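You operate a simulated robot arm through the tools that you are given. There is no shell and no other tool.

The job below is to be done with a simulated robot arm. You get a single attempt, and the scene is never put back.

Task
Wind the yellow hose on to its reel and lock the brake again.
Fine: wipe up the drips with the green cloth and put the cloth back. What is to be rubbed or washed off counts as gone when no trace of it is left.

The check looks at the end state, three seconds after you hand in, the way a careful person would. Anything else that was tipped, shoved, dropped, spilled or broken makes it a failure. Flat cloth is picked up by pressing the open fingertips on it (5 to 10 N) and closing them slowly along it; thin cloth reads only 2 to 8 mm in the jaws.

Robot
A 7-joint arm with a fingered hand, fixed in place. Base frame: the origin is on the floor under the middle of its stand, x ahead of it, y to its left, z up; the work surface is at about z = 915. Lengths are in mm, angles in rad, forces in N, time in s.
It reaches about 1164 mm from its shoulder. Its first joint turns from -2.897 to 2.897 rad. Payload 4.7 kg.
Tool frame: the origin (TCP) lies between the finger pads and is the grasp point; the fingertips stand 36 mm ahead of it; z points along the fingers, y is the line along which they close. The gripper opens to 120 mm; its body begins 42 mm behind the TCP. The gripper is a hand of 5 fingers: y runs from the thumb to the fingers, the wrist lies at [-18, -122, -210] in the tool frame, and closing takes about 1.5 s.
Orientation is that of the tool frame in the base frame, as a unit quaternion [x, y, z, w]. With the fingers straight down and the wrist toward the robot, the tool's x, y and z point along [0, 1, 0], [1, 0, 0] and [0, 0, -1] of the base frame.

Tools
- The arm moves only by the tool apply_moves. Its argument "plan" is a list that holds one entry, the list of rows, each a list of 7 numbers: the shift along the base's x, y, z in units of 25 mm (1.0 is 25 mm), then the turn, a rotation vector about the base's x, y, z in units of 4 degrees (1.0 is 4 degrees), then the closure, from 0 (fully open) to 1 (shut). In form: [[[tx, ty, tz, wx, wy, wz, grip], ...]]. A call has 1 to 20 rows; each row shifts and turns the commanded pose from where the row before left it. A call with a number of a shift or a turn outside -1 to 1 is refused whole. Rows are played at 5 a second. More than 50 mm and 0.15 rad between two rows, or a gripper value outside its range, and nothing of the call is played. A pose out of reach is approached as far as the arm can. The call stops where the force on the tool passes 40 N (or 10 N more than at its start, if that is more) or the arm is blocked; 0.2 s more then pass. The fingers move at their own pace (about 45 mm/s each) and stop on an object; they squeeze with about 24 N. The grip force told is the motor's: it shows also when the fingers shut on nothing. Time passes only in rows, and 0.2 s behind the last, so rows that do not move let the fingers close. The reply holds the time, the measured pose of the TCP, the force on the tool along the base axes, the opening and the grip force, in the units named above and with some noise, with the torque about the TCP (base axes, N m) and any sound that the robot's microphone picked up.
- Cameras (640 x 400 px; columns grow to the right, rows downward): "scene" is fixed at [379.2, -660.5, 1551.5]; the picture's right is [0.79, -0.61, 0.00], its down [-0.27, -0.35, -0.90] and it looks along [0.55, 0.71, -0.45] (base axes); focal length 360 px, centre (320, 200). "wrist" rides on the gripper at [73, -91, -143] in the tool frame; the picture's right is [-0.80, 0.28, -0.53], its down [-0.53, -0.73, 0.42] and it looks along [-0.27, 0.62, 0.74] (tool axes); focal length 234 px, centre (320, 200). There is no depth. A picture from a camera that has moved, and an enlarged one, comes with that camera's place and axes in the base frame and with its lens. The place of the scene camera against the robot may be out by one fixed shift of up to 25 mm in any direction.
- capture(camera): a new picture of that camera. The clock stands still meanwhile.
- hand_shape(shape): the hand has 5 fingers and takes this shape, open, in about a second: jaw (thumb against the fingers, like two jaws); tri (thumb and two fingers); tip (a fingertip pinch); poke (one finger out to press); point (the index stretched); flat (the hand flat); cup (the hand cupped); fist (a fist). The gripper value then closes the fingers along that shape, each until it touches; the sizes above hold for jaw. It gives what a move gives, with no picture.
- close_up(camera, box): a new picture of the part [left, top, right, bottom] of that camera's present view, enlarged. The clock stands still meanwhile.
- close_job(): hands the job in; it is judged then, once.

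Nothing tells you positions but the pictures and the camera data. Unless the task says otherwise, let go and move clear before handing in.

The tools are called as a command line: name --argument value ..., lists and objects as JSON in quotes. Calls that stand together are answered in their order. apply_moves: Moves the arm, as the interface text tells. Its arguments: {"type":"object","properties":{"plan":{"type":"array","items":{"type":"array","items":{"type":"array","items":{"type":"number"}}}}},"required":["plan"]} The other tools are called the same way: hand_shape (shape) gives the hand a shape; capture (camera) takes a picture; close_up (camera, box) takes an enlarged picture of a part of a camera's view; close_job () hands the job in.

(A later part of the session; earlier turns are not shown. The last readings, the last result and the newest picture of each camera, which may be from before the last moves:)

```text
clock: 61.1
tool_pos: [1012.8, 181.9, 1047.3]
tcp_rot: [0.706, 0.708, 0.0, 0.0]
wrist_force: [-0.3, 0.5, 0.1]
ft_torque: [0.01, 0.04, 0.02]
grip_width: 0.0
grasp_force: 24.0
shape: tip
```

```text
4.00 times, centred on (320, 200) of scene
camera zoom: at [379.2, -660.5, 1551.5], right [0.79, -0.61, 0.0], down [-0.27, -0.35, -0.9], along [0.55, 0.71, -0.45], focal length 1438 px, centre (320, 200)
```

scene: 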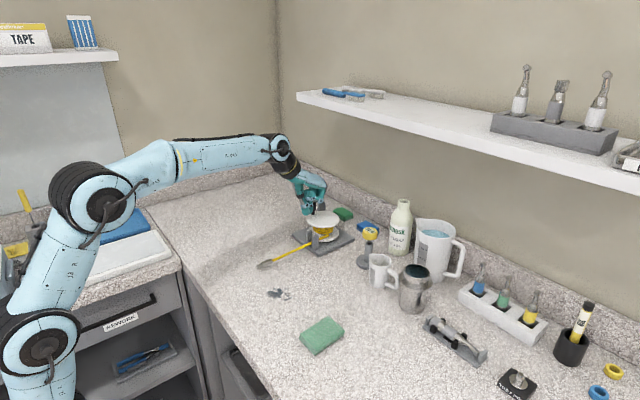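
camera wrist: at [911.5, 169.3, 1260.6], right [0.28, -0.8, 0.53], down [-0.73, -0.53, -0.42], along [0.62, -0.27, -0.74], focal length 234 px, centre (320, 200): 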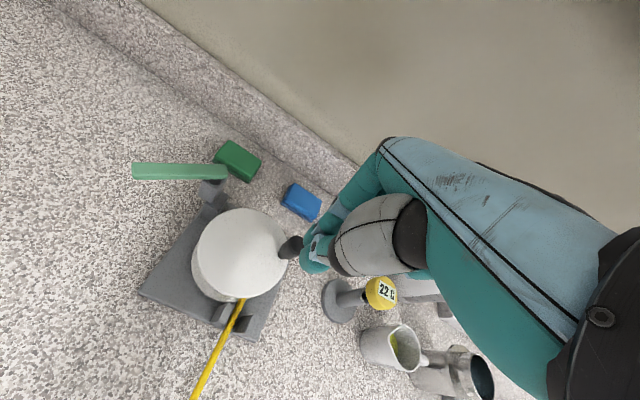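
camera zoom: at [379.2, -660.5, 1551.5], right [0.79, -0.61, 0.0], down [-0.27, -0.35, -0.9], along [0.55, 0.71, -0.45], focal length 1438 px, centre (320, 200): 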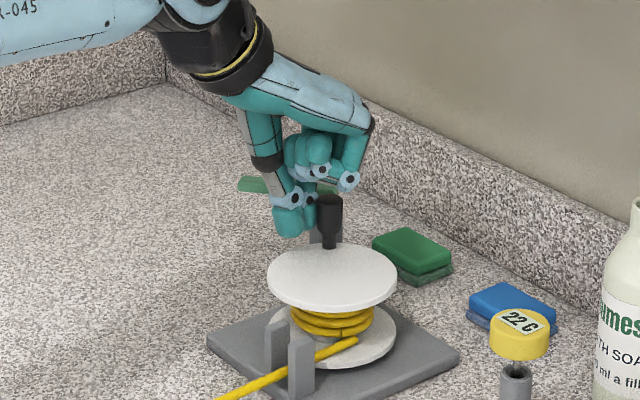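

The peg stays well behind the knob. Continuing down the +x side.

apply_moves --plan '[[[0.376, -0.036, -0.03, 0, 0, 0, 1], [0.364, -0.116, -0.03, 0, 0, 0, 1], [0.332, -0.184, -0.02, 0, 0, 0, 1], [0.292, -0.248, 0, 0, 0, 0, 1], [0.236, -0.304, 0, 0, 0, 0, 1], [0.168, -0.344, 0, 0, 0, 0, 1], [0.12, -0.24, 0, 0, 0, 0, 1], [0, 0, 0, 0, 0, 0, 1]]]'

close_up --camera "wrist" --box '[180, 180, 380, 380]'

capture --camera "scene"

```text
clock: 62.9
tool_pos: [1060.7, 145.0, 1044.2]
tcp_rot: [0.707, 0.707, 0.0, 0.0]
wrist_force: [-0.2, 0.0, -0.6]
ft_torque: [0.01, -0.04, 0.01]
grip_width: 0.0
grasp_force: 24.2
shape: tip
```

```text
2.00 times, centred on (280, 280) of wrist
camera zoom: at [969.1, 216.9, 1188.0], right [0.28, -0.8, 0.53], down [-0.73, -0.53, -0.42], along [0.62, -0.27, -0.74], focal length 468 px, centre (400, 40)
```

zoom: 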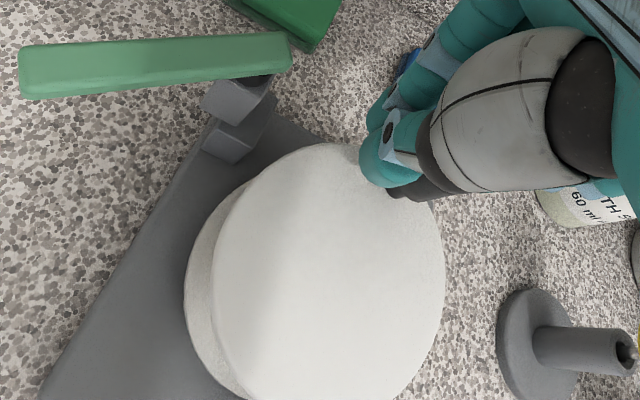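

```text
taken
```

scene: 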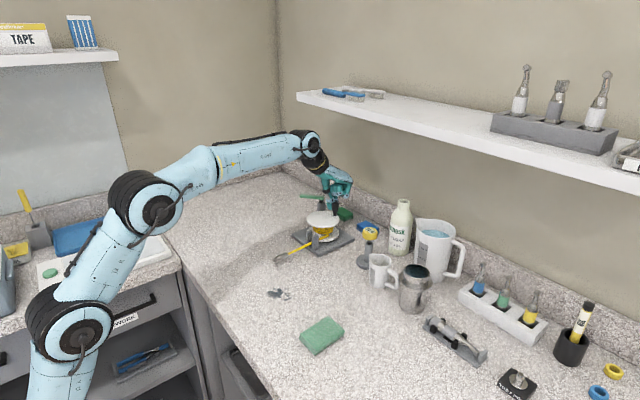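

close_up --camera "scene" --box '[260, 190, 360, 280]'

```text
4.44 times, centred on (310, 235) of scene
camera zoom: at [379.2, -660.5, 1551.5], right [0.79, -0.61, 0.0], down [-0.27, -0.35, -0.9], along [0.55, 0.71, -0.45], focal length 1598 px, centre (364, 44)
```

zoom: 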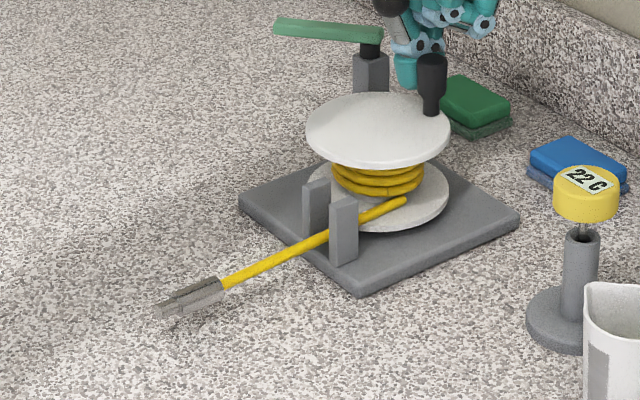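

About 100 mm of hose remains, roughly 0.6 turn. Continuing round.

apply_moves --plan '[[[0.084, -0.264, 0, 0, 0, 0, 1], [0.044, -0.28, 0, 0, 0, 0, 1], [-0.004, -0.296, 0, 0, 0, 0, 1], [-0.052, -0.3, 0, 0, 0, 0, 1], [-0.104, -0.3, 0, 0, 0, 0, 1], [-0.156, -0.284, 0, 0, 0, 0, 1], [-0.22, -0.256, 0, 0, 0, 0, 1], [-0.272, -0.22, 0, 0, 0, 0, 1], [-0.312, -0.172, 0, 0, 0, 0, 1], [-0.348, -0.104, 0, 0, 0, 0, 1], [0, 0, 0, 0, 0, 0, 1]]]'

close_up --camera "wrist" --box '[180, 180, 380, 380]'

close_up --camera "scene" --box '[260, 190, 360, 280]'

```text
clock: 65.3
tool_pos: [1026.7, 83.5, 1042.5]
tcp_rot: [0.707, 0.707, 0.0, 0.0]
wrist_force: [1.4, 0.1, 0.6]
ft_torque: [0.01, -0.01, 0.03]
grip_width: 0.0
grasp_force: 23.9
shape: tip
```

```text
2.00 times, centred on (280, 280) of wrist
camera zoom: at [935.4, 155.6, 1187.1], right [0.28, -0.8, 0.53], down [-0.73, -0.53, -0.42], along [0.62, -0.27, -0.74], focal length 468 px, centre (400, 40)
```

zoom: 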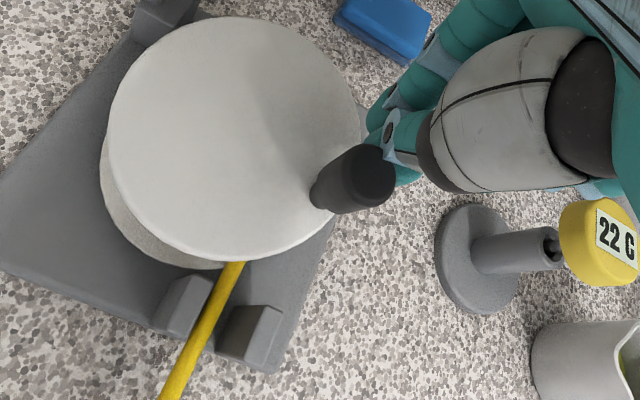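

```text
4.44 times, centred on (310, 235) of scene
camera zoom: at [379.2, -660.5, 1551.5], right [0.79, -0.61, 0.0], down [-0.27, -0.35, -0.9], along [0.55, 0.71, -0.45], focal length 1598 px, centre (364, 44)
```

zoom: 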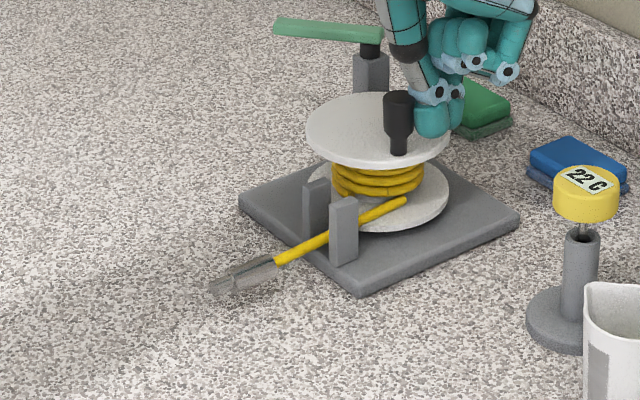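

Nearly there. A few more steps, checking where the nozzle meets the guide posts.

apply_moves --plan '[[[-0.372, -0.036, 0, 0, 0, 0, 1], [-0.376, 0.036, 0, 0, 0, 0, 1], [-0.364, 0.116, 0, 0, 0, 0, 1], [-0.332, 0.184, 0, 0, 0, 0, 1], [0, 0, 0, 0, 0, 0, 1]]]'

close_up --camera "scene" --box '[260, 190, 360, 280]'

```text
clock: 66.5
tool_pos: [990.2, 92.0, 1043.8]
tcp_rot: [0.707, 0.707, 0.0, 0.0]
wrist_force: [1.0, 0.5, 0.4]
ft_torque: [-0.01, 0.0, -0.01]
grip_width: 0.1
grasp_force: 23.6
shape: tip
```

```text
4.44 times, centred on (310, 235) of scene
camera zoom: at [379.2, -660.5, 1551.5], right [0.79, -0.61, 0.0], down [-0.27, -0.35, -0.9], along [0.55, 0.71, -0.45], focal length 1598 px, centre (364, 44)
```

zoom: 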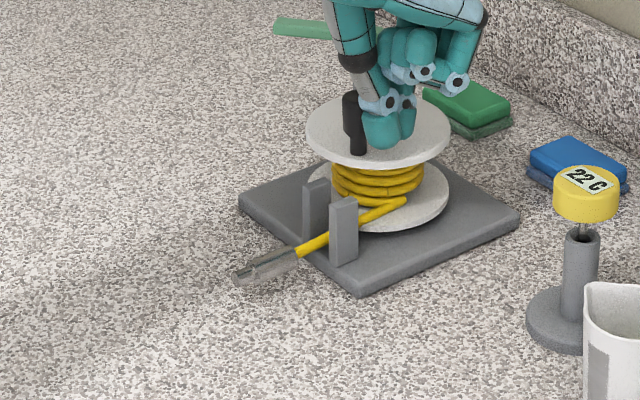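

About 25 mm to go. Continuing gently.

apply_moves --plan '[[[-0.292, 0.248, 0, 0, 0, 0, 1], [-0.236, 0.304, 0, 0, 0, 0, 1], [-0.168, 0.344, 0, 0, 0, 0, 1], [-0.02, 0.25, 0, 0, 0, 0, 1], [0, 0, 0, 0, 0, 0, 1]]]'

close_up --camera "scene" --box '[260, 190, 360, 280]'

close_up --camera "wrist" --box '[180, 180, 380, 380]'

```text
clock: 67.7
tool_pos: [973.1, 119.1, 1044.4]
tcp_rot: [0.707, 0.707, -0.001, 0.001]
wrist_force: [-0.5, -19.3, -0.8]
ft_torque: [-0.21, 0.04, -0.05]
grip_width: 0.2
grasp_force: 24.7
shape: tip
```

```text
4.44 times, centred on (310, 235) of scene
camera zoom: at [379.2, -660.5, 1551.5], right [0.79, -0.61, 0.0], down [-0.27, -0.35, -0.9], along [0.55, 0.71, -0.45], focal length 1598 px, centre (364, 44)
```

zoom: 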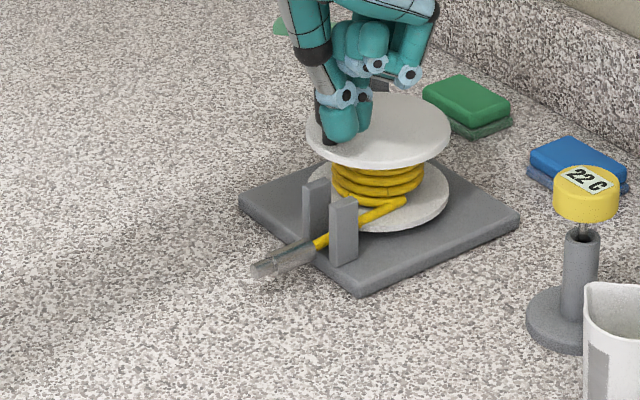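

```text
2.00 times, centred on (280, 280) of wrist
camera zoom: at [882.0, 190.6, 1187.3], right [0.28, -0.8, 0.53], down [-0.73, -0.53, -0.42], along [0.62, -0.27, -0.74], focal length 468 px, centre (400, 40)
```

zoom: 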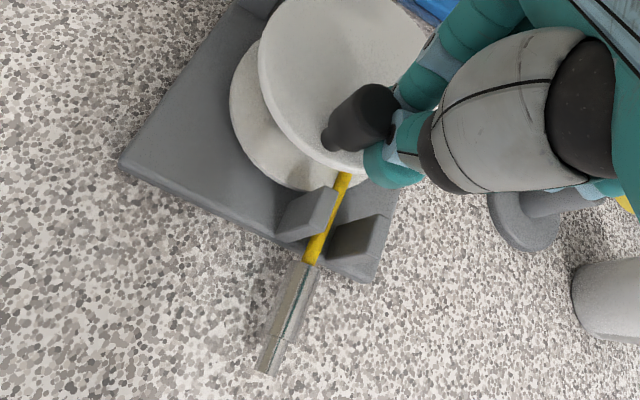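

The crank has come to its end stop with the nozzle drawn up to the guide posts. I'll back the peg off and check that everything stays wound.

apply_moves --plan '[[[-0.05, -0.3, 0, 0, 0, 0, 1], [-0.05, -0.3, 0, 0, 0, 0, 1], [0, 0, 0.8, 0, 0, 0, 1], [0, 0, 0.9, 0, 0, 0, 1], [0, 0, 0.9, 0, 0, 0, 1], [0, 0, 0, 0, 0, 0, 1]]]'

close_up --camera "scene" --box '[260, 180, 360, 280]'

capture --camera "wrist"

```text
clock: 69.1
tool_pos: [971.9, 104.9, 1109.3]
tcp_rot: [0.707, 0.707, 0.0, 0.0]
wrist_force: [0.0, -0.2, 0.0]
ft_torque: [-0.02, 0.01, 0.0]
grip_width: 0.0
grasp_force: 24.6
shape: tip
```

```text
4.00 times, centred on (310, 230) of scene
camera zoom: at [379.2, -660.5, 1551.5], right [0.79, -0.61, 0.0], down [-0.27, -0.35, -0.9], along [0.55, 0.71, -0.45], focal length 1438 px, centre (360, 80)
```

zoom: 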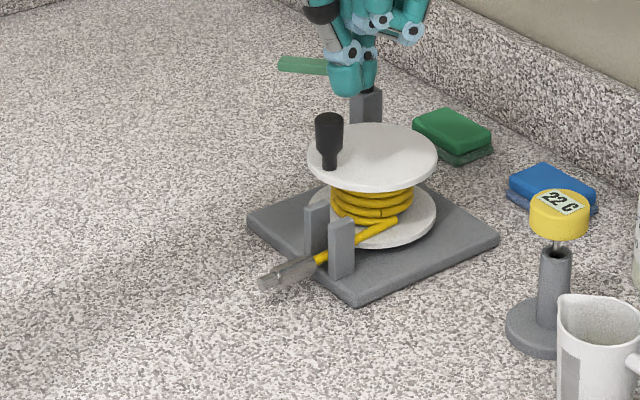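

```text
taken
camera wrist: at [880.2, 176.4, 1253.4], right [0.28, -0.8, 0.53], down [-0.73, -0.53, -0.42], along [0.62, -0.27, -0.74], focal length 234 px, centre (320, 200)
```

wrist: 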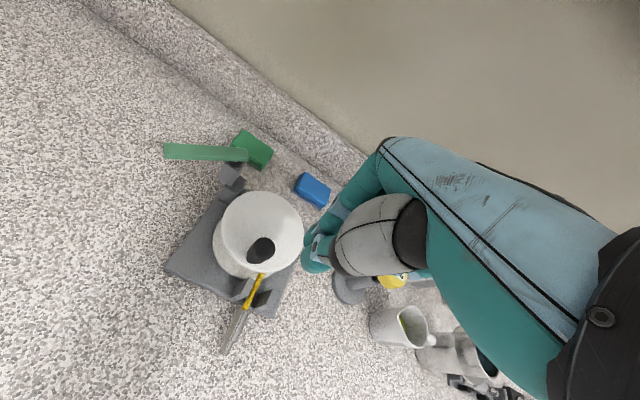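

The hose is fully wound and stays. Now to lock the brake: I'll take the peg to the outer side of the lever and push it back to where it was.

apply_moves --plan '[[[0.41, 0.86, 0, 0, 0, 0, 1], [0.41, 0.86, 0, 0, 0, 0, 1], [0.41, 0.86, 0, 0, 0, 0, 1], [0.41, 0.86, 0, 0, 0, 0, 1], [0.41, 0.86, 0, 0, 0, 0, 1], [0.41, 0.86, 0, 0, 0, 0, 1], [0.41, 0.86, 0, 0, 0, 0, 1], [0.41, 0.86, 0, 0, 0, 0, 1], [0, 0, 0, 0, 0, 0, 1]]]'

capture --camera "wrist"

close_up --camera "scene" --box '[260, 140, 360, 240]'

```text
clock: 71.1
tool_pos: [1053.7, 278.6, 1108.6]
tcp_rot: [0.707, 0.707, 0.001, 0.0]
wrist_force: [0.2, -0.1, 0.3]
ft_torque: [0.01, 0.03, -0.01]
grip_width: 0.0
grasp_force: 24.0
shape: tip
```

```text
taken
camera wrist: at [961.2, 350.0, 1252.2], right [0.28, -0.8, 0.53], down [-0.73, -0.53, -0.42], along [0.62, -0.27, -0.74], focal length 234 px, centre (320, 200)
```

wrist: 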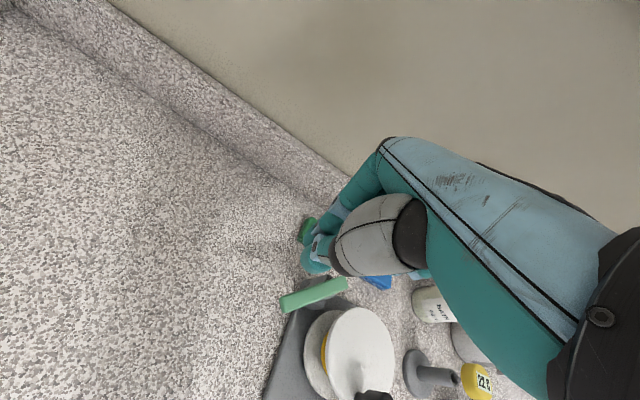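

```text
4.00 times, centred on (310, 190) of scene
camera zoom: at [379.2, -660.5, 1551.5], right [0.79, -0.61, 0.0], down [-0.27, -0.35, -0.9], along [0.55, 0.71, -0.45], focal length 1438 px, centre (360, 240)
```

zoom: 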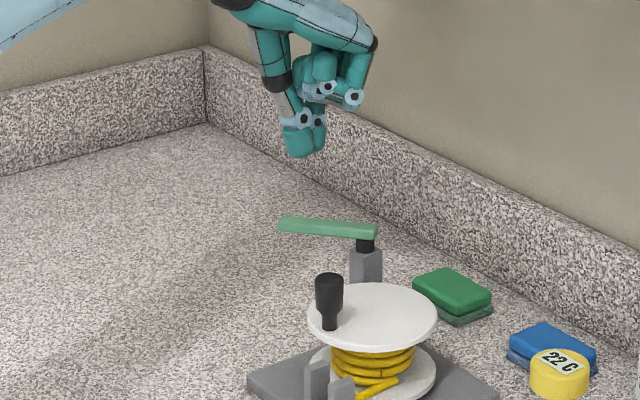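

The peg is over the outer side of the lever. Lowering and swinging the lever back in small steps.

apply_moves --plan '[[[0, 0, -0.87, 0, 0, 0, 1], [0, 0, -0.87, 0, 0, 0, 1], [0, 0, -0.87, 0, 0, 0, 1], [-0.4, -0.4, 0, 0, 0, 0, 1], [-0.436, -0.216, 0, 0, 0, 0, 1], [-0.388, -0.3, 0, 0, 0, 0, 1], [0, 0, 0, 0, 0, 0, 1]]]'

capture --camera "wrist"

close_up --camera "scene" --box '[260, 140, 360, 240]'

```text
clock: 72.7
tool_pos: [1024.1, 254.5, 1043.0]
tcp_rot: [0.707, 0.707, 0.0, 0.0]
wrist_force: [-0.9, -0.1, -1.0]
ft_torque: [-0.02, 0.07, 0.01]
grip_width: 0.2
grasp_force: 24.3
shape: tip
```

```text
taken
camera wrist: at [931.4, 325.8, 1187.2], right [0.28, -0.8, 0.53], down [-0.73, -0.53, -0.42], along [0.62, -0.27, -0.74], focal length 234 px, centre (320, 200)
```

wrist: 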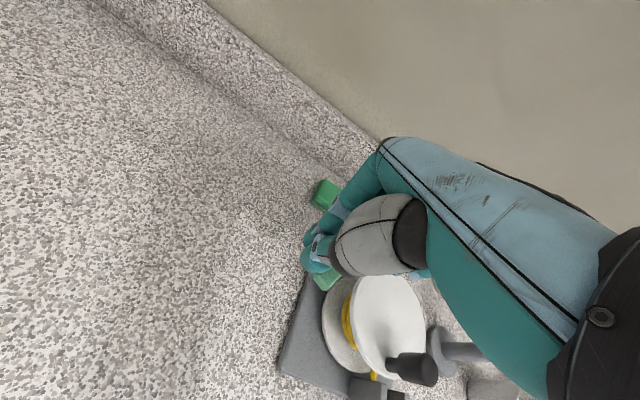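

```text
4.00 times, centred on (310, 190) of scene
camera zoom: at [379.2, -660.5, 1551.5], right [0.79, -0.61, 0.0], down [-0.27, -0.35, -0.9], along [0.55, 0.71, -0.45], focal length 1438 px, centre (360, 240)
```

zoom: 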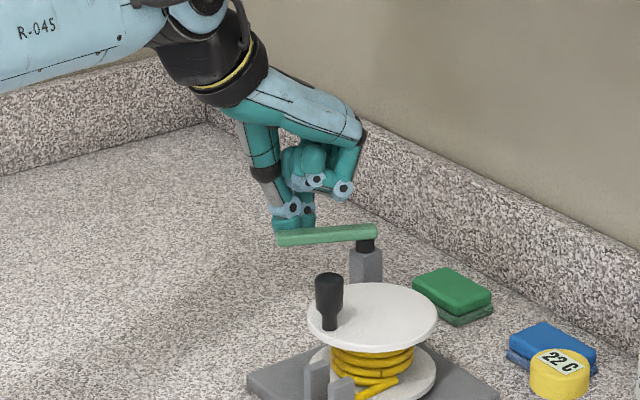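

The lever is coming back. Continuing to its original position and pressing lightly against its stop.

apply_moves --plan '[[[-0.328, -0.376, 0, 0, 0, 0, 1], [-0.244, -0.428, 0, 0, 0, 0, 1], [-0.16, -0.468, 0, 0, 0, 0, 1], [0, -0.1, 0, 0, 0, 0, 1], [0, 0, 0, 0, 0, 0, 1]]]'

close_up --camera "scene" --box '[260, 140, 360, 240]'

capture --camera "wrist"

```text
clock: 73.9
tool_pos: [1004.6, 221.6, 1043.6]
tcp_rot: [0.707, 0.707, 0.001, 0.0]
wrist_force: [5.4, 15.4, 0.5]
ft_torque: [0.34, -0.16, -0.03]
grip_width: 0.3
grasp_force: 24.1
shape: tip
```

```text
4.00 times, centred on (310, 190) of scene
camera zoom: at [379.2, -660.5, 1551.5], right [0.79, -0.61, 0.0], down [-0.27, -0.35, -0.9], along [0.55, 0.71, -0.45], focal length 1438 px, centre (360, 240)
```

zoom: 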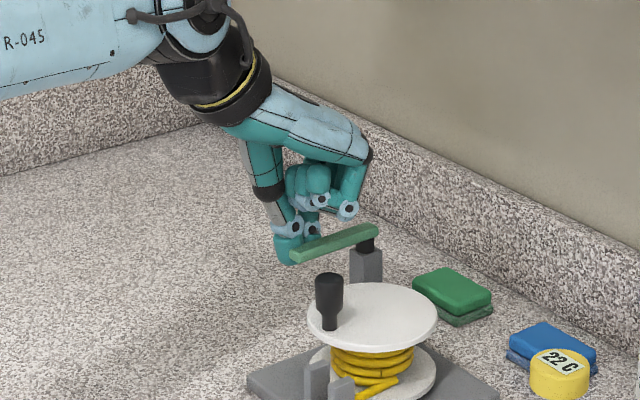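

```text
taken
camera wrist: at [912.4, 293.1, 1187.0], right [0.28, -0.8, 0.52], down [-0.73, -0.53, -0.43], along [0.62, -0.27, -0.74], focal length 234 px, centre (320, 200)
```

wrist: 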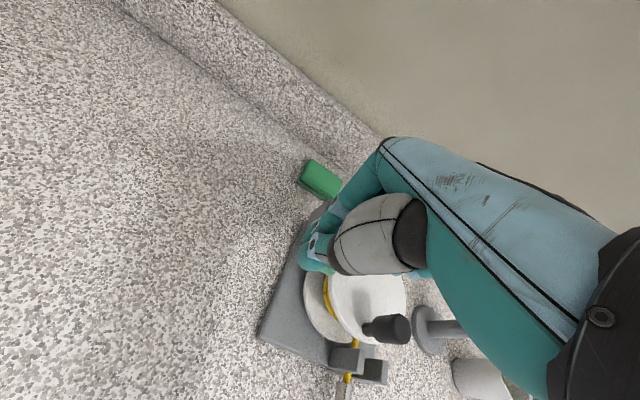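

The lever is against its stop with about 16 N. Backing off and rising to check it stays.

apply_moves --plan '[[[0, 0.3, 0, 0, 0, 0, 1], [0, 0.3, 0, 0, 0, 0, 1], [0, 0, 0.9, 0, 0, 0, 1], [0, 0, 0.9, 0, 0, 0, 1], [0, 0, 0.9, 0, 0, 0, 1], [-0.3, -0.8, 0, 0, 0, 0, 1], [-0.3, -0.8, 0, 0, 0, 0, 1], [-0.3, -0.8, 0, 0, 0, 0, 1], [-0.3, -0.8, 0, 0, 0, 0, 1], [0, -0.8, 0, 0, 0, 0, 1], [0, -0.8, 0, 0, 0, 0, 1], [0, 0, 0, 0, 0, 0, 1]]]'

capture --camera "wrist"

close_up --camera "scene" --box '[270, 180, 370, 260]'

```text
clock: 76.5
tool_pos: [975.4, 113.1, 1112.6]
tcp_rot: [0.707, 0.707, 0.0, 0.0]
wrist_force: [-0.2, -0.2, 1.3]
ft_torque: [0.01, -0.01, 0.01]
grip_width: 0.2
grasp_force: 23.9
shape: tip
```

```text
taken
camera wrist: at [883.5, 184.7, 1256.3], right [0.28, -0.8, 0.53], down [-0.73, -0.53, -0.42], along [0.62, -0.27, -0.74], focal length 234 px, centre (320, 200)
```

wrist: 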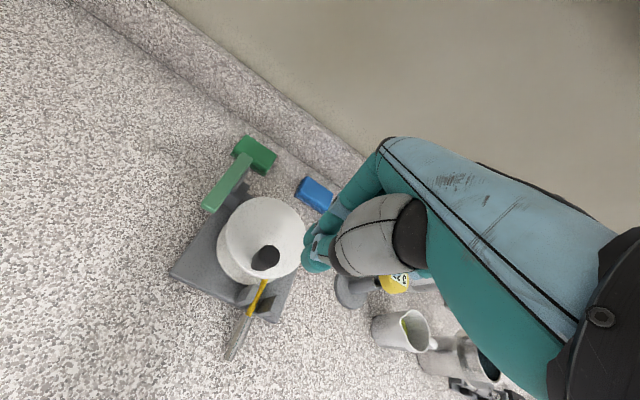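

```text
5.00 times, centred on (320, 220) of scene
camera zoom: at [379.2, -660.5, 1551.5], right [0.79, -0.61, 0.0], down [-0.27, -0.35, -0.9], along [0.55, 0.71, -0.45], focal length 1797 px, centre (320, 100)
```

zoom: 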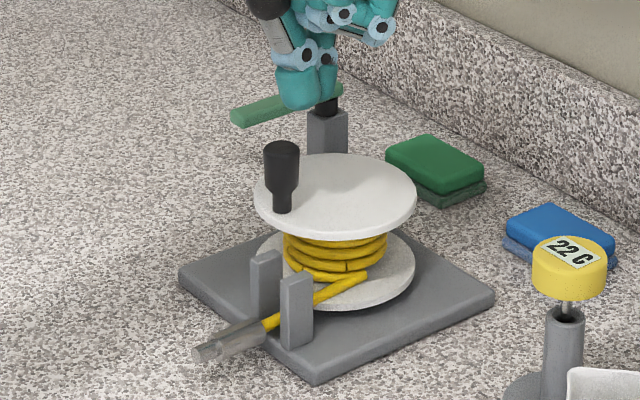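

The lever is back in line with its starting direction. I'll check the brake really holds by pressing the knob gently in the unwinding direction.

apply_moves --plan '[[[0, 0.9, 0, 0, 0, 0, 1], [0, 0.95, 0, 0, 0, 0, 1], [0, 0, -0.92, 0, 0, 0, 1], [0, 0, -0.92, 0, 0, 0, 1], [0, 0, -0.92, 0, 0, 0, 1], [0, 0, 0, 0, 0, 0, 1]]]'

apply_moves --plan '[[[0, -0.2, 0, 0, 0, 0, 1], [0, -0.16, 0, 0, 0, 0, 1], [0, -0.12, 0, 0, 0, 0, 1], [0, 0, 0, 0, 0, 0, 1]]]'

close_up --camera "scene" --box '[270, 180, 370, 260]'

close_up --camera "wrist" --box '[180, 180, 380, 380]'

```text
clock: 77.9
tool_pos: [974.0, 160.5, 1041.9]
tcp_rot: [0.707, 0.707, 0.0, -0.001]
wrist_force: [-0.6, 0.9, 0.2]
ft_torque: [0.02, 0.0, -0.02]
grip_width: 0.0
grasp_force: 23.8
shape: tip
```

```text
clock: 78.9
tool_pos: [974.4, 148.9, 1043.0]
tcp_rot: [0.707, 0.707, 0.0, 0.0]
wrist_force: [-3.1, 8.7, 2.5]
ft_torque: [0.21, 0.13, -0.04]
grip_width: 0.0
grasp_force: 24.1
shape: tip
```

```text
5.00 times, centred on (320, 220) of scene
camera zoom: at [379.2, -660.5, 1551.5], right [0.79, -0.61, 0.0], down [-0.27, -0.35, -0.9], along [0.55, 0.71, -0.45], focal length 1797 px, centre (320, 100)
```

zoom: 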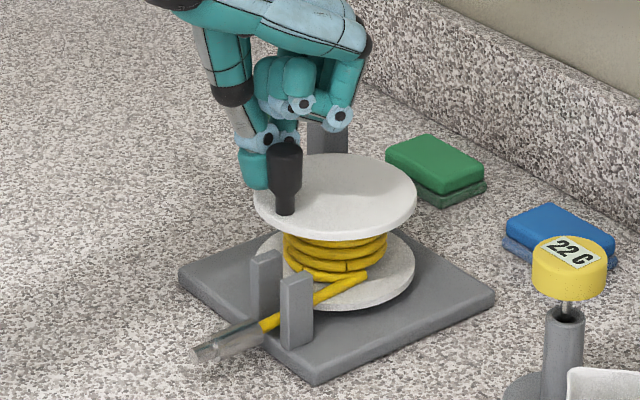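

```text
2.00 times, centred on (280, 280) of wrist
camera zoom: at [882.2, 220.5, 1186.7], right [0.28, -0.8, 0.53], down [-0.73, -0.53, -0.42], along [0.62, -0.27, -0.74], focal length 468 px, centre (400, 40)
```

zoom: 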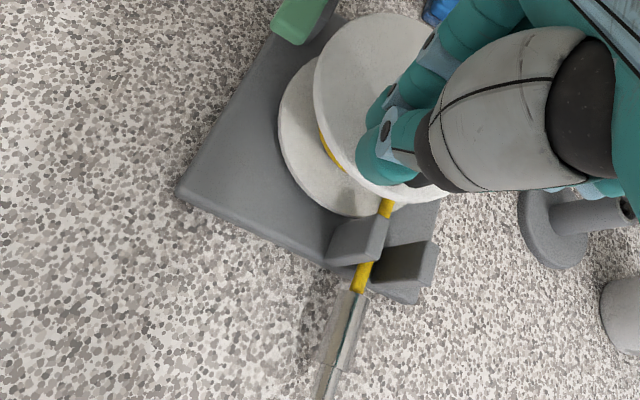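

The knob resists with nearly 9 N where it moved with under 1 N before, so the brake holds. I'll retreat and compare the nozzle's place.

apply_moves --plan '[[[0, 0.3, 0, 0, 0, 0, 1], [0, 0.2, 0, 0, 0, 0, 1], [0, 0, 0.92, 0, 0, 0, 1], [0, 0, 0.92, 0, 0, 0, 1], [0, 0, 0.92, 0, 0, 0, 1], [0, -0.9, 0, 0, 0, 0, 1], [0, -0.9, 0, 0, 0, 0, 1], [0, 0, 0, 0, 0, 0, 1]]]'

close_up --camera "scene" --box '[270, 180, 370, 260]'

close_up --camera "wrist" --box '[160, 120, 320, 360]'

```text
clock: 80.7
tool_pos: [972.8, 116.5, 1110.6]
tcp_rot: [0.707, 0.707, 0.0, 0.0]
wrist_force: [0.1, 0.1, 0.1]
ft_torque: [-0.01, -0.02, 0.0]
grip_width: 0.0
grasp_force: 24.1
shape: tip
```

```text
5.00 times, centred on (320, 220) of scene
camera zoom: at [379.2, -660.5, 1551.5], right [0.79, -0.61, 0.0], down [-0.27, -0.35, -0.9], along [0.55, 0.71, -0.45], focal length 1797 px, centre (320, 100)
```

zoom: 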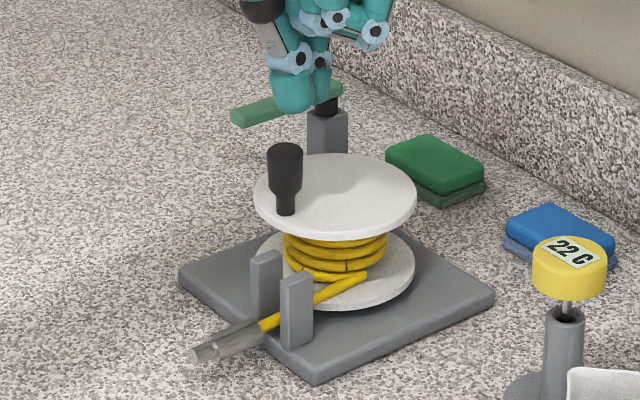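

```text
1.67 times, centred on (240, 240) of wrist
camera zoom: at [880.6, 186.8, 1254.0], right [0.28, -0.8, 0.53], down [-0.73, -0.53, -0.42], along [0.62, -0.27, -0.74], focal length 390 px, centre (453, 133)
```

zoom: 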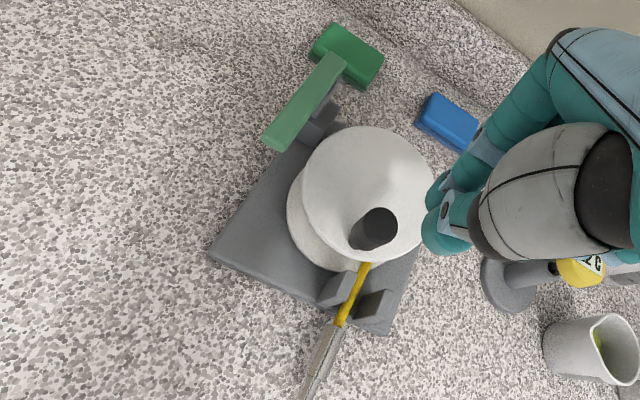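

The brake is locked with the lever back at its original angle and the hose wound. Next the drips and the cloth: I'll go up and over to look at the cloth from above.

apply_moves --plan '[[[-0.4, -0.4, 0.9, 0, 0, 0, 0.6], [-0.4, -0.8, 0.9, 0, 0, 0, 0.3], [-0.5, -0.9, 0.9, 0, 0, 0, 0.1], [-0.5, -0.9, 0.9, 0, 0, 0, 0], [-0.5, -0.9, 0, 0, 0, 0, 0], [-0.5, -0.9, 0, 0, 0, 0, 0], [-0.5, -0.9, 0, 0, 0, 0, 0], [-0.5, -0.9, 0, 0, 0, 0, 0], [-0.5, -0.9, 0, 0, 0, 0, 0], [-0.5, -0.9, 0, 0, 0, 0, 0], [-0.5, -0.9, 0, 0, 0, 0, 0], [-0.5, -0.9, 0, 0, 0, 0, 0], [-0.5, -0.9, 0, 0, 0, 0, 0], [-0.5, -0.9, 0, 0, 0, 0, 0], [-0.5, -0.9, 0, 0, 0, 0, 0], [-0.5, -0.9, 0, 0, 0, 0, 0], [0, -0.9, 0, 0, 0, 0, 0], [0, -0.9, 0, 0, 0, 0, 0], [0, 0, 0, 0, 0, 0, 0]]]'

capture --camera "wrist"

capture --camera "scene"

```text
clock: 84.7
tool_pos: [777.0, -272.1, 1199.9]
tcp_rot: [0.707, 0.707, -0.001, 0.001]
wrist_force: [0.2, -0.5, 0.0]
ft_torque: [-0.01, -0.01, -0.02]
grip_width: 119.3
grasp_force: 0.1
shape: tip
```

```text
taken
camera wrist: at [685.2, -200.9, 1344.2], right [0.28, -0.8, 0.53], down [-0.73, -0.53, -0.42], along [0.62, -0.27, -0.74], focal length 234 px, centre (320, 200)
```

wrist: 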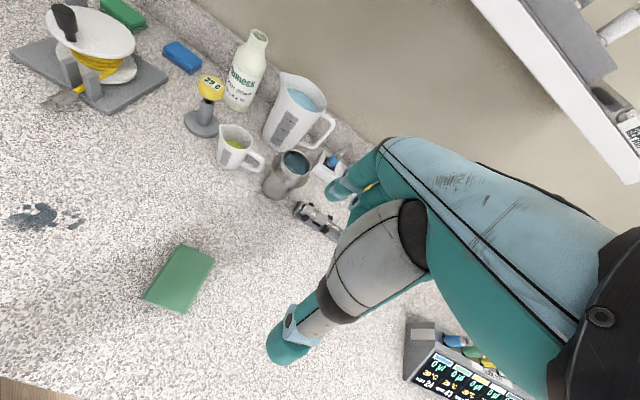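

```text
taken
```

scene: 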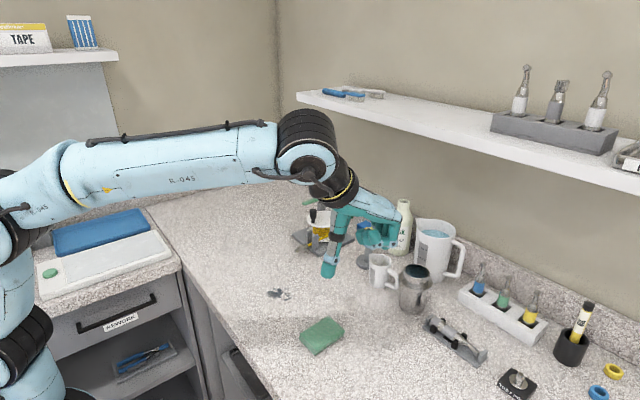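

close_up --camera "wrist" --box '[100, 210, 260, 350]'

close_up --camera "wrist" --box '[0, 160, 130, 270]'

close_up --camera "scene" --box '[280, 300, 370, 370]'

```text
2.86 times, centred on (180, 280) of wrist
camera zoom: at [685.2, -200.9, 1344.2], right [0.28, -0.8, 0.53], down [-0.73, -0.53, -0.42], along [0.62, -0.27, -0.74], focal length 669 px, centre (720, -29)
```

zoom: 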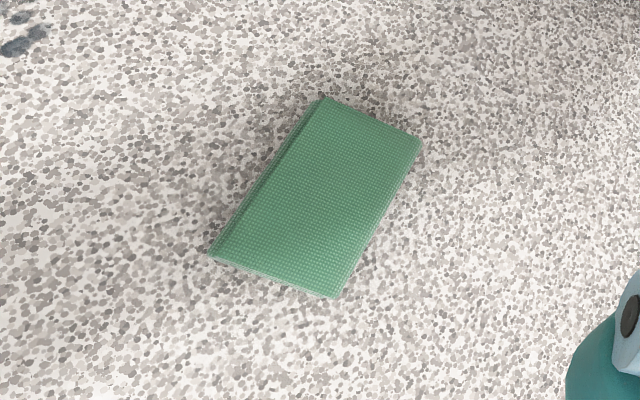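

```text
3.64 times, centred on (65, 215) of wrist
camera zoom: at [685.2, -200.9, 1344.2], right [0.28, -0.8, 0.53], down [-0.73, -0.53, -0.42], along [0.62, -0.27, -0.74], focal length 852 px, centre (1247, 146)
```

zoom: 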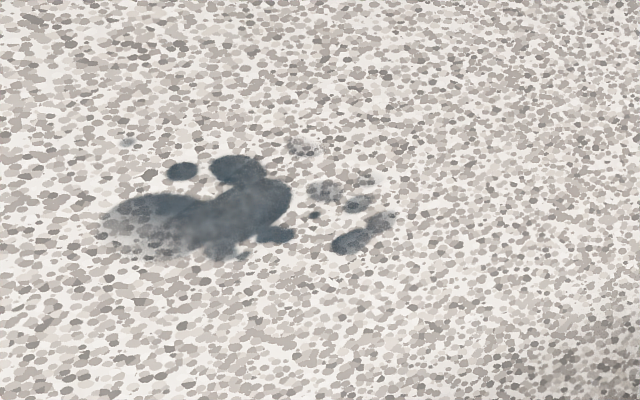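

```text
5.71 times, centred on (325, 335) of scene
camera zoom: at [379.2, -660.5, 1551.5], right [0.79, -0.61, 0.0], down [-0.27, -0.35, -0.9], along [0.55, 0.71, -0.45], focal length 2054 px, centre (291, -571)
```

zoom: 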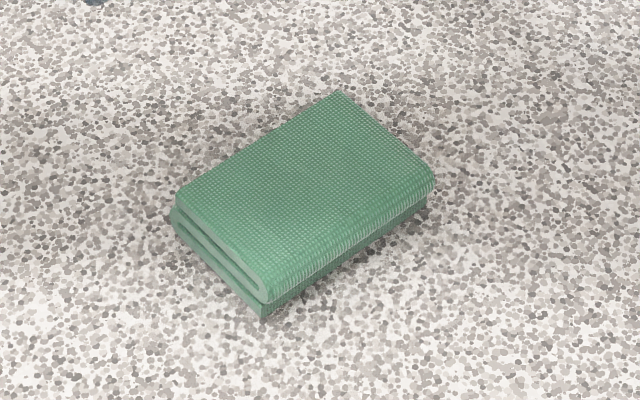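

The cloth is a folded pad about 86 × 57 × 13 mm centred near (760, −192), and the drips lie around (760, −10). I'll take the jaw shape and come down over the cloth to press and pinch it.

hand_shape --shape "jaw"

apply_moves --plan '[[[-0.22, 0.8, -0.8, 0, 0, 0, 0.5], [-0.22, 0.8, -0.8, 0, 0, 0, 0.5], [-0.22, 0.8, -0.8, 0, 0, 0, 0.5], [0, 0.8, -0.8, 0, 0, 0, 0.5], [0, 0, -0.9, 0, 0, 0, 0.5], [0, 0, -0.9, 0, 0, 0, 0.5], [0, 0, -0.9, 0, 0, 0, 0.5], [0, 0, -0.9, 0, 0, 0, 0.5], [0, 0, 0, 0, 0, 0, 0.5]]]'

capture --camera "wrist"

close_up --camera "scene" --box '[250, 230, 400, 370]'

```text
clock: 85.6
tool_pos: [777.4, -273.1, 1201.1]
tcp_rot: [0.707, 0.707, 0.0, 0.001]
wrist_force: [0.1, 0.4, 0.0]
ft_torque: [0.0, 0.02, -0.03]
grip_width: 119.7
grasp_force: 0.1
shape: jaw
```

```text
clock: 87.6
tool_pos: [762.8, -195.2, 1030.5]
tcp_rot: [0.707, 0.707, 0.0, 0.0]
wrist_force: [0.3, -0.3, -0.3]
ft_torque: [0.02, -0.01, -0.02]
grip_width: 60.6
grasp_force: 0.2
shape: jaw
```

```text
taken
camera wrist: at [671.4, -122.9, 1174.5], right [0.28, -0.8, 0.53], down [-0.73, -0.53, -0.42], along [0.62, -0.27, -0.74], focal length 234 px, centre (320, 200)
```

wrist: 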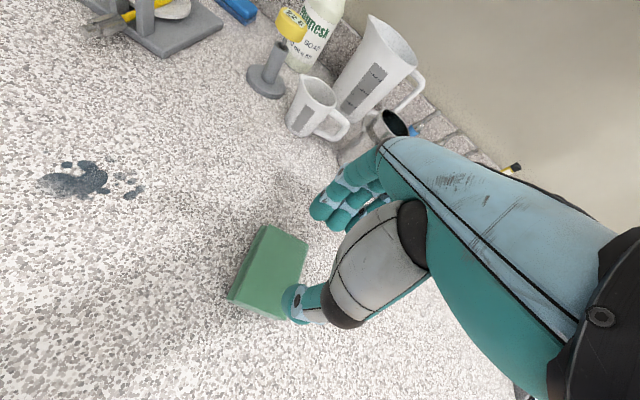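

```text
2.86 times, centred on (325, 300) of scene
camera zoom: at [379.2, -660.5, 1551.5], right [0.79, -0.61, 0.0], down [-0.27, -0.35, -0.9], along [0.55, 0.71, -0.45], focal length 1027 px, centre (306, -86)
```

zoom: 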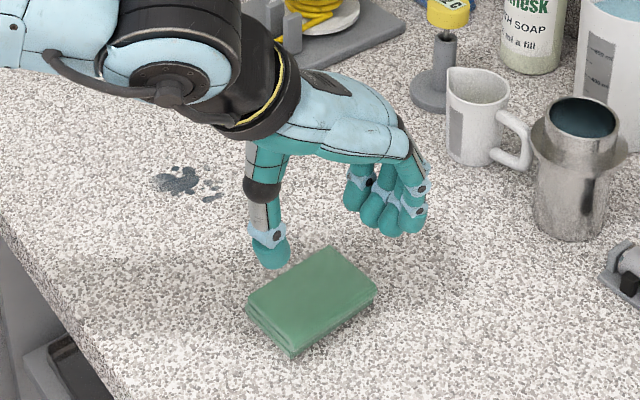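

Well placed above the cloth. Lowering until the fingertips just press on it.

apply_moves --plan '[[[-0.06, 0.1, -0.8, 0, 0, 0, 0.5], [0, 0, -0.8, 0, 0, 0, 0.5], [0, 0, -0.5, 0, 0, 0, 0.5], [0, 0, -0.2, 0, 0, 0, 0.5], [0, 0, -0.1, 0, 0, 0, 0.5], [0, 0, 0, 0, 0, 0, 0.5]]]'

close_up --camera "scene" --box '[270, 270, 390, 370]'

```text
clock: 89.1
tool_pos: [763.2, -191.5, 977.0]
tcp_rot: [0.707, 0.707, 0.002, 0.006]
wrist_force: [-0.6, -0.5, 7.5]
ft_torque: [0.01, 0.38, 0.05]
grip_width: 60.9
grasp_force: 0.0
shape: jaw
stopped in row 6: the force on the tool passed its limit at 41 N (the readings are from after the stop); the commanded pose is now the measured one
```

```text
4.00 times, centred on (330, 320) of scene
camera zoom: at [379.2, -660.5, 1551.5], right [0.79, -0.61, 0.0], down [-0.27, -0.35, -0.9], along [0.55, 0.71, -0.45], focal length 1438 px, centre (280, -280)
```

zoom: 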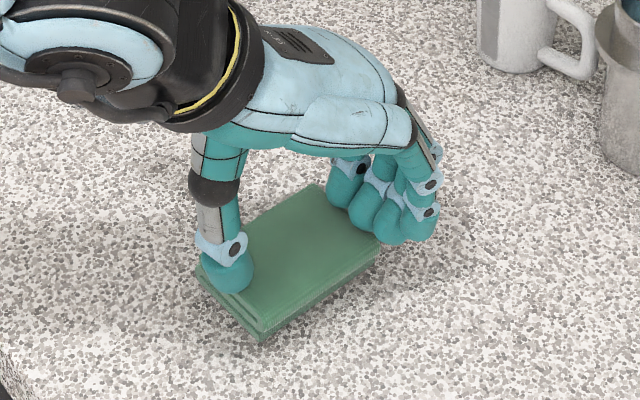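

Contact with 7.5 N. Now closing the fingers slowly along the cloth.

apply_moves --plan '[[[0, 0, 0, 0, 0, 0, 0.52], [0, 0, 0, 0, 0, 0, 0.54], [0, 0, 0, 0, 0, 0, 0.56], [0, 0, 0, 0, 0, 0, 0.58], [0, 0, 0, 0, 0, 0, 0.6], [0, 0, 0, 0, 0, 0, 0.6]]]'

close_up --camera "scene" --box '[270, 270, 390, 370]'

```text
clock: 90.5
tool_pos: [760.9, -191.0, 975.2]
tcp_rot: [0.707, 0.707, 0.003, 0.004]
wrist_force: [-6.0, -0.4, 20.9]
ft_torque: [0.07, 1.1, 0.04]
grip_width: 43.6
grasp_force: 8.0
shape: jaw
```

```text
4.00 times, centred on (330, 320) of scene
camera zoom: at [379.2, -660.5, 1551.5], right [0.79, -0.61, 0.0], down [-0.27, -0.35, -0.9], along [0.55, 0.71, -0.45], focal length 1438 px, centre (280, -280)
```

zoom: 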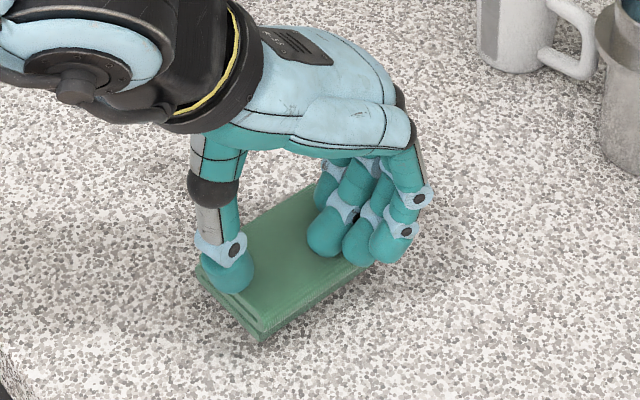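

Force rose to 21 N as the fingers curl; I'll ease up a little and keep closing.

apply_moves --plan '[[[0, 0, 0.06, 0, 0, 0, 0.6], [0, 0, 0.04, 0, 0, 0, 0.62], [0, 0, 0.03, 0, 0, 0, 0.64], [0, 0, 0.03, 0, 0, 0, 0.66], [0, 0, 0.03, 0, 0, 0, 0.68], [0, 0, 0.03, 0, 0, 0, 0.7], [0, 0, 0, 0, 0, 0, 0.7]]]'

close_up --camera "scene" --box '[270, 270, 390, 370]'

```text
clock: 92.1
tool_pos: [762.1, -191.5, 979.6]
tcp_rot: [0.708, 0.706, 0.002, 0.004]
wrist_force: [-0.3, 0.4, -0.5]
ft_torque: [0.0, 0.0, 0.01]
grip_width: 36.4
grasp_force: 0.0
shape: jaw
```

```text
4.00 times, centred on (330, 320) of scene
camera zoom: at [379.2, -660.5, 1551.5], right [0.79, -0.61, 0.0], down [-0.27, -0.35, -0.9], along [0.55, 0.71, -0.45], focal length 1438 px, centre (280, -280)
```

zoom: 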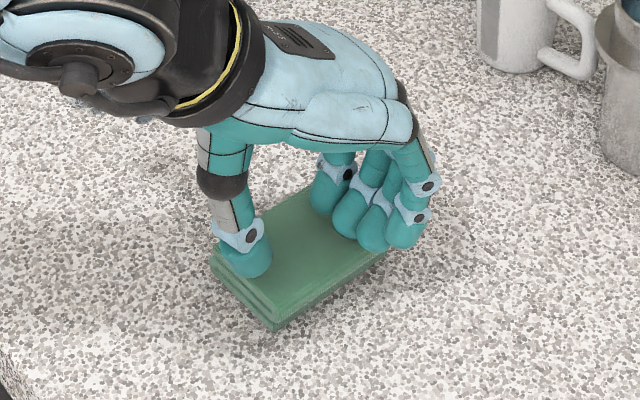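

The cloth behaves like a firm pad and slides under the fingertips (it moved ~8 mm in +x). Since it drags well under light pressure, I'll press with about 8 N and slide it flat to the drips.

apply_moves --plan '[[[0, 0, -0.04, 0, 0, 0, 0.65], [0, 0, -0.04, 0, 0, 0, 0.65], [0, 0, -0.04, 0, 0, 0, 0.65], [0, 0, 0, 0, 0, 0, 0.65]]]'

```text
clock: 93.1
tool_pos: [762.1, -192.2, 978.2]
tcp_rot: [0.708, 0.706, 0.002, 0.004]
wrist_force: [-0.7, -1.7, 0.2]
ft_torque: [-0.01, -0.01, 0.01]
grip_width: 41.7
grasp_force: 0.2
shape: jaw
```

apply_moves --plan '[[[0, 0, -0.04, 0, 0, 0, 0.65], [0, 0, -0.04, 0, 0, 0, 0.65], [0, 0, -0.04, 0, 0, 0, 0.65], [0, 0, 0, 0, 0, 0, 0.65]]]'

```text
clock: 94.1
tool_pos: [760.6, -191.1, 976.3]
tcp_rot: [0.708, 0.706, 0.002, 0.006]
wrist_force: [-2.5, -0.5, 18.5]
ft_torque: [0.06, 0.71, 0.01]
grip_width: 43.2
grasp_force: 0.0
shape: jaw
```

Pressing 18 N; I'll ease half a millimetre and make a short trial drag toward the drips.

apply_moves --plan '[[[0, 0, 0.02, 0, 0, 0, 0.65], [0, 0.2, 0, 0, 0, 0, 0.65], [0, 0.3, 0, 0, 0, 0, 0.65], [0, 0.3, 0, 0, 0, 0, 0.65], [0, 0.3, 0, 0, 0, 0, 0.65], [0, 0, 0, 0, 0, 0, 0.65]]]'

close_up --camera "scene" --box '[270, 270, 390, 370]'

capture --camera "wrist"

```text
clock: 95.5
tool_pos: [761.8, -165.1, 975.9]
tcp_rot: [0.708, 0.706, 0.002, 0.005]
wrist_force: [0.2, -7.7, 24.2]
ft_torque: [-0.43, 0.62, 0.18]
grip_width: 42.6
grasp_force: 0.2
shape: jaw
```

```text
4.00 times, centred on (330, 320) of scene
camera zoom: at [379.2, -660.5, 1551.5], right [0.79, -0.61, 0.0], down [-0.27, -0.35, -0.9], along [0.55, 0.71, -0.45], focal length 1438 px, centre (280, -280)
```

zoom: 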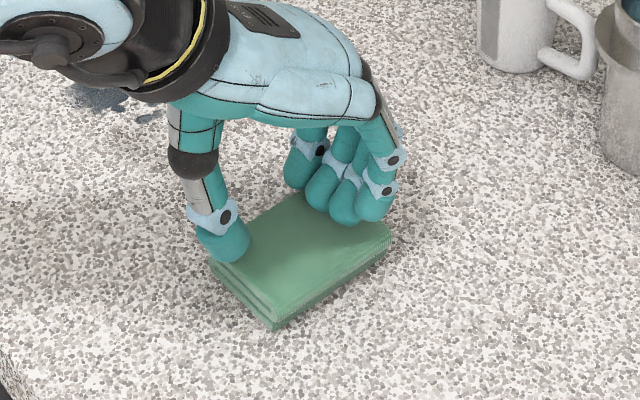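

```text
taken
camera wrist: at [668.2, -92.6, 1117.6], right [0.27, -0.8, 0.53], down [-0.73, -0.53, -0.43], along [0.63, -0.27, -0.73], focal length 234 px, centre (320, 200)
```

wrist: 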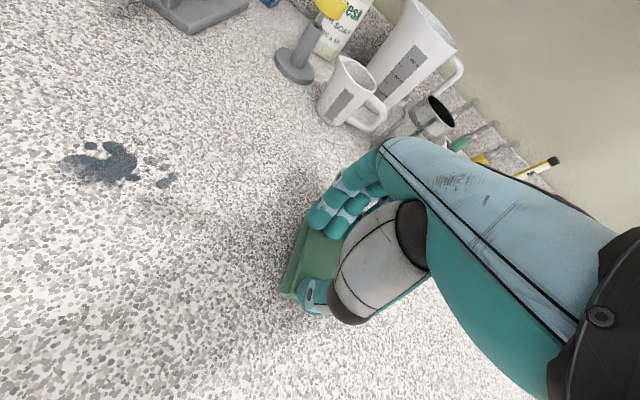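

The hand slid over the cloth without moving it, so dragging won't do; I need a real grip on its sides. I'll lift and re-measure the cloth.

apply_moves --plan '[[[0, 0, 0.5, 0, 0, 0, 0.5], [0, -0.3, 0.9, 0, 0, 0, 0.2], [0, -0.9, 0.9, 0, 0, 0, 0], [0, -0.9, 0.9, 0, 0, 0, 0], [0, -0.9, 0.9, 0, 0, 0, 0], [0, 0, 0, 0, 0, 0, 0]]]'

close_up --camera "wrist" --box '[140, 180, 300, 340]'

close_up --camera "scene" --box '[280, 300, 370, 370]'

```text
clock: 96.9
tool_pos: [763.0, -241.3, 1076.6]
tcp_rot: [0.707, 0.707, 0.001, 0.004]
wrist_force: [-0.3, 0.0, -0.3]
ft_torque: [-0.02, 0.01, -0.01]
grip_width: 119.6
grasp_force: 0.1
shape: jaw
```

```text
2.50 times, centred on (220, 260) of wrist
camera zoom: at [669.8, -169.1, 1219.0], right [0.27, -0.8, 0.53], down [-0.73, -0.53, -0.43], along [0.63, -0.27, -0.73], focal length 585 px, centre (570, 50)
```

zoom: 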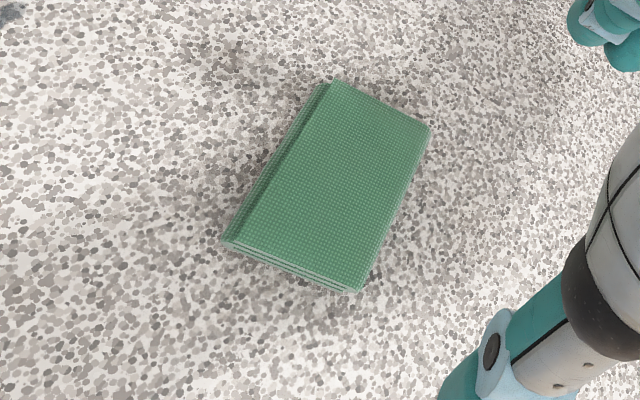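

```text
5.71 times, centred on (325, 335) of scene
camera zoom: at [379.2, -660.5, 1551.5], right [0.79, -0.61, 0.0], down [-0.27, -0.35, -0.9], along [0.55, 0.71, -0.45], focal length 2054 px, centre (291, -571)
```

zoom: 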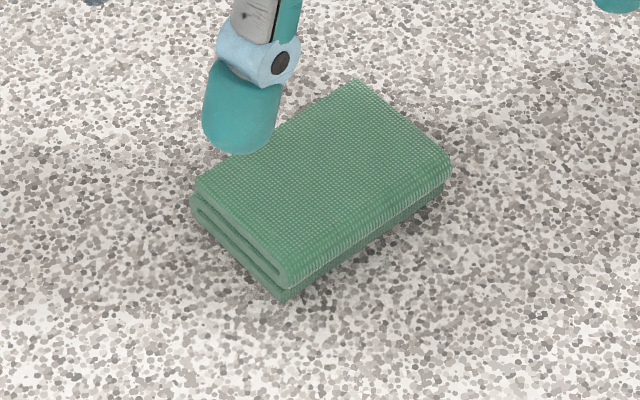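

The cloth is now centred near (773, −190). I'll straddle its ends with the fully open jaw and come down beside it.

apply_moves --plan '[[[0.2, 0.7, 0, 0, 0, 0, 0], [0.2, 0.7, 0, 0, 0, 0, 0], [0, 0.63, -0.8, 0, 0, 0, 0], [0, 0, -0.9, 0, 0, 0, 0], [0, 0, -0.9, 0, 0, 0, 0], [0, 0, -0.6, 0, 0, 0, 0], [0, 0, 0, 0, 0, 0, 0]]]'

close_up --camera "scene" --box '[270, 260, 390, 370]'

capture --camera "wrist"

```text
clock: 98.5
tool_pos: [771.9, -187.7, 993.7]
tcp_rot: [0.708, 0.707, 0.001, 0.004]
wrist_force: [-0.4, -0.5, 0.1]
ft_torque: [0.0, 0.01, 0.0]
grip_width: 119.7
grasp_force: 0.0
shape: jaw
```

```text
3.64 times, centred on (330, 315) of scene
camera zoom: at [379.2, -660.5, 1551.5], right [0.79, -0.61, 0.0], down [-0.27, -0.35, -0.9], along [0.55, 0.71, -0.45], focal length 1307 px, centre (284, -218)
```

zoom: 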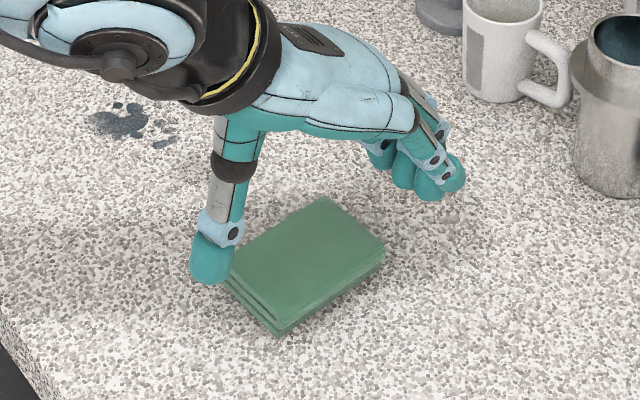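

```text
taken
camera wrist: at [679.3, -115.6, 1137.0], right [0.27, -0.8, 0.53], down [-0.73, -0.53, -0.43], along [0.63, -0.27, -0.73], focal length 234 px, centre (320, 200)
```

wrist: 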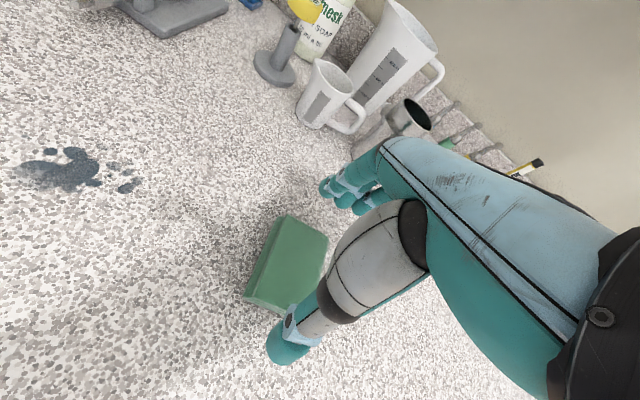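

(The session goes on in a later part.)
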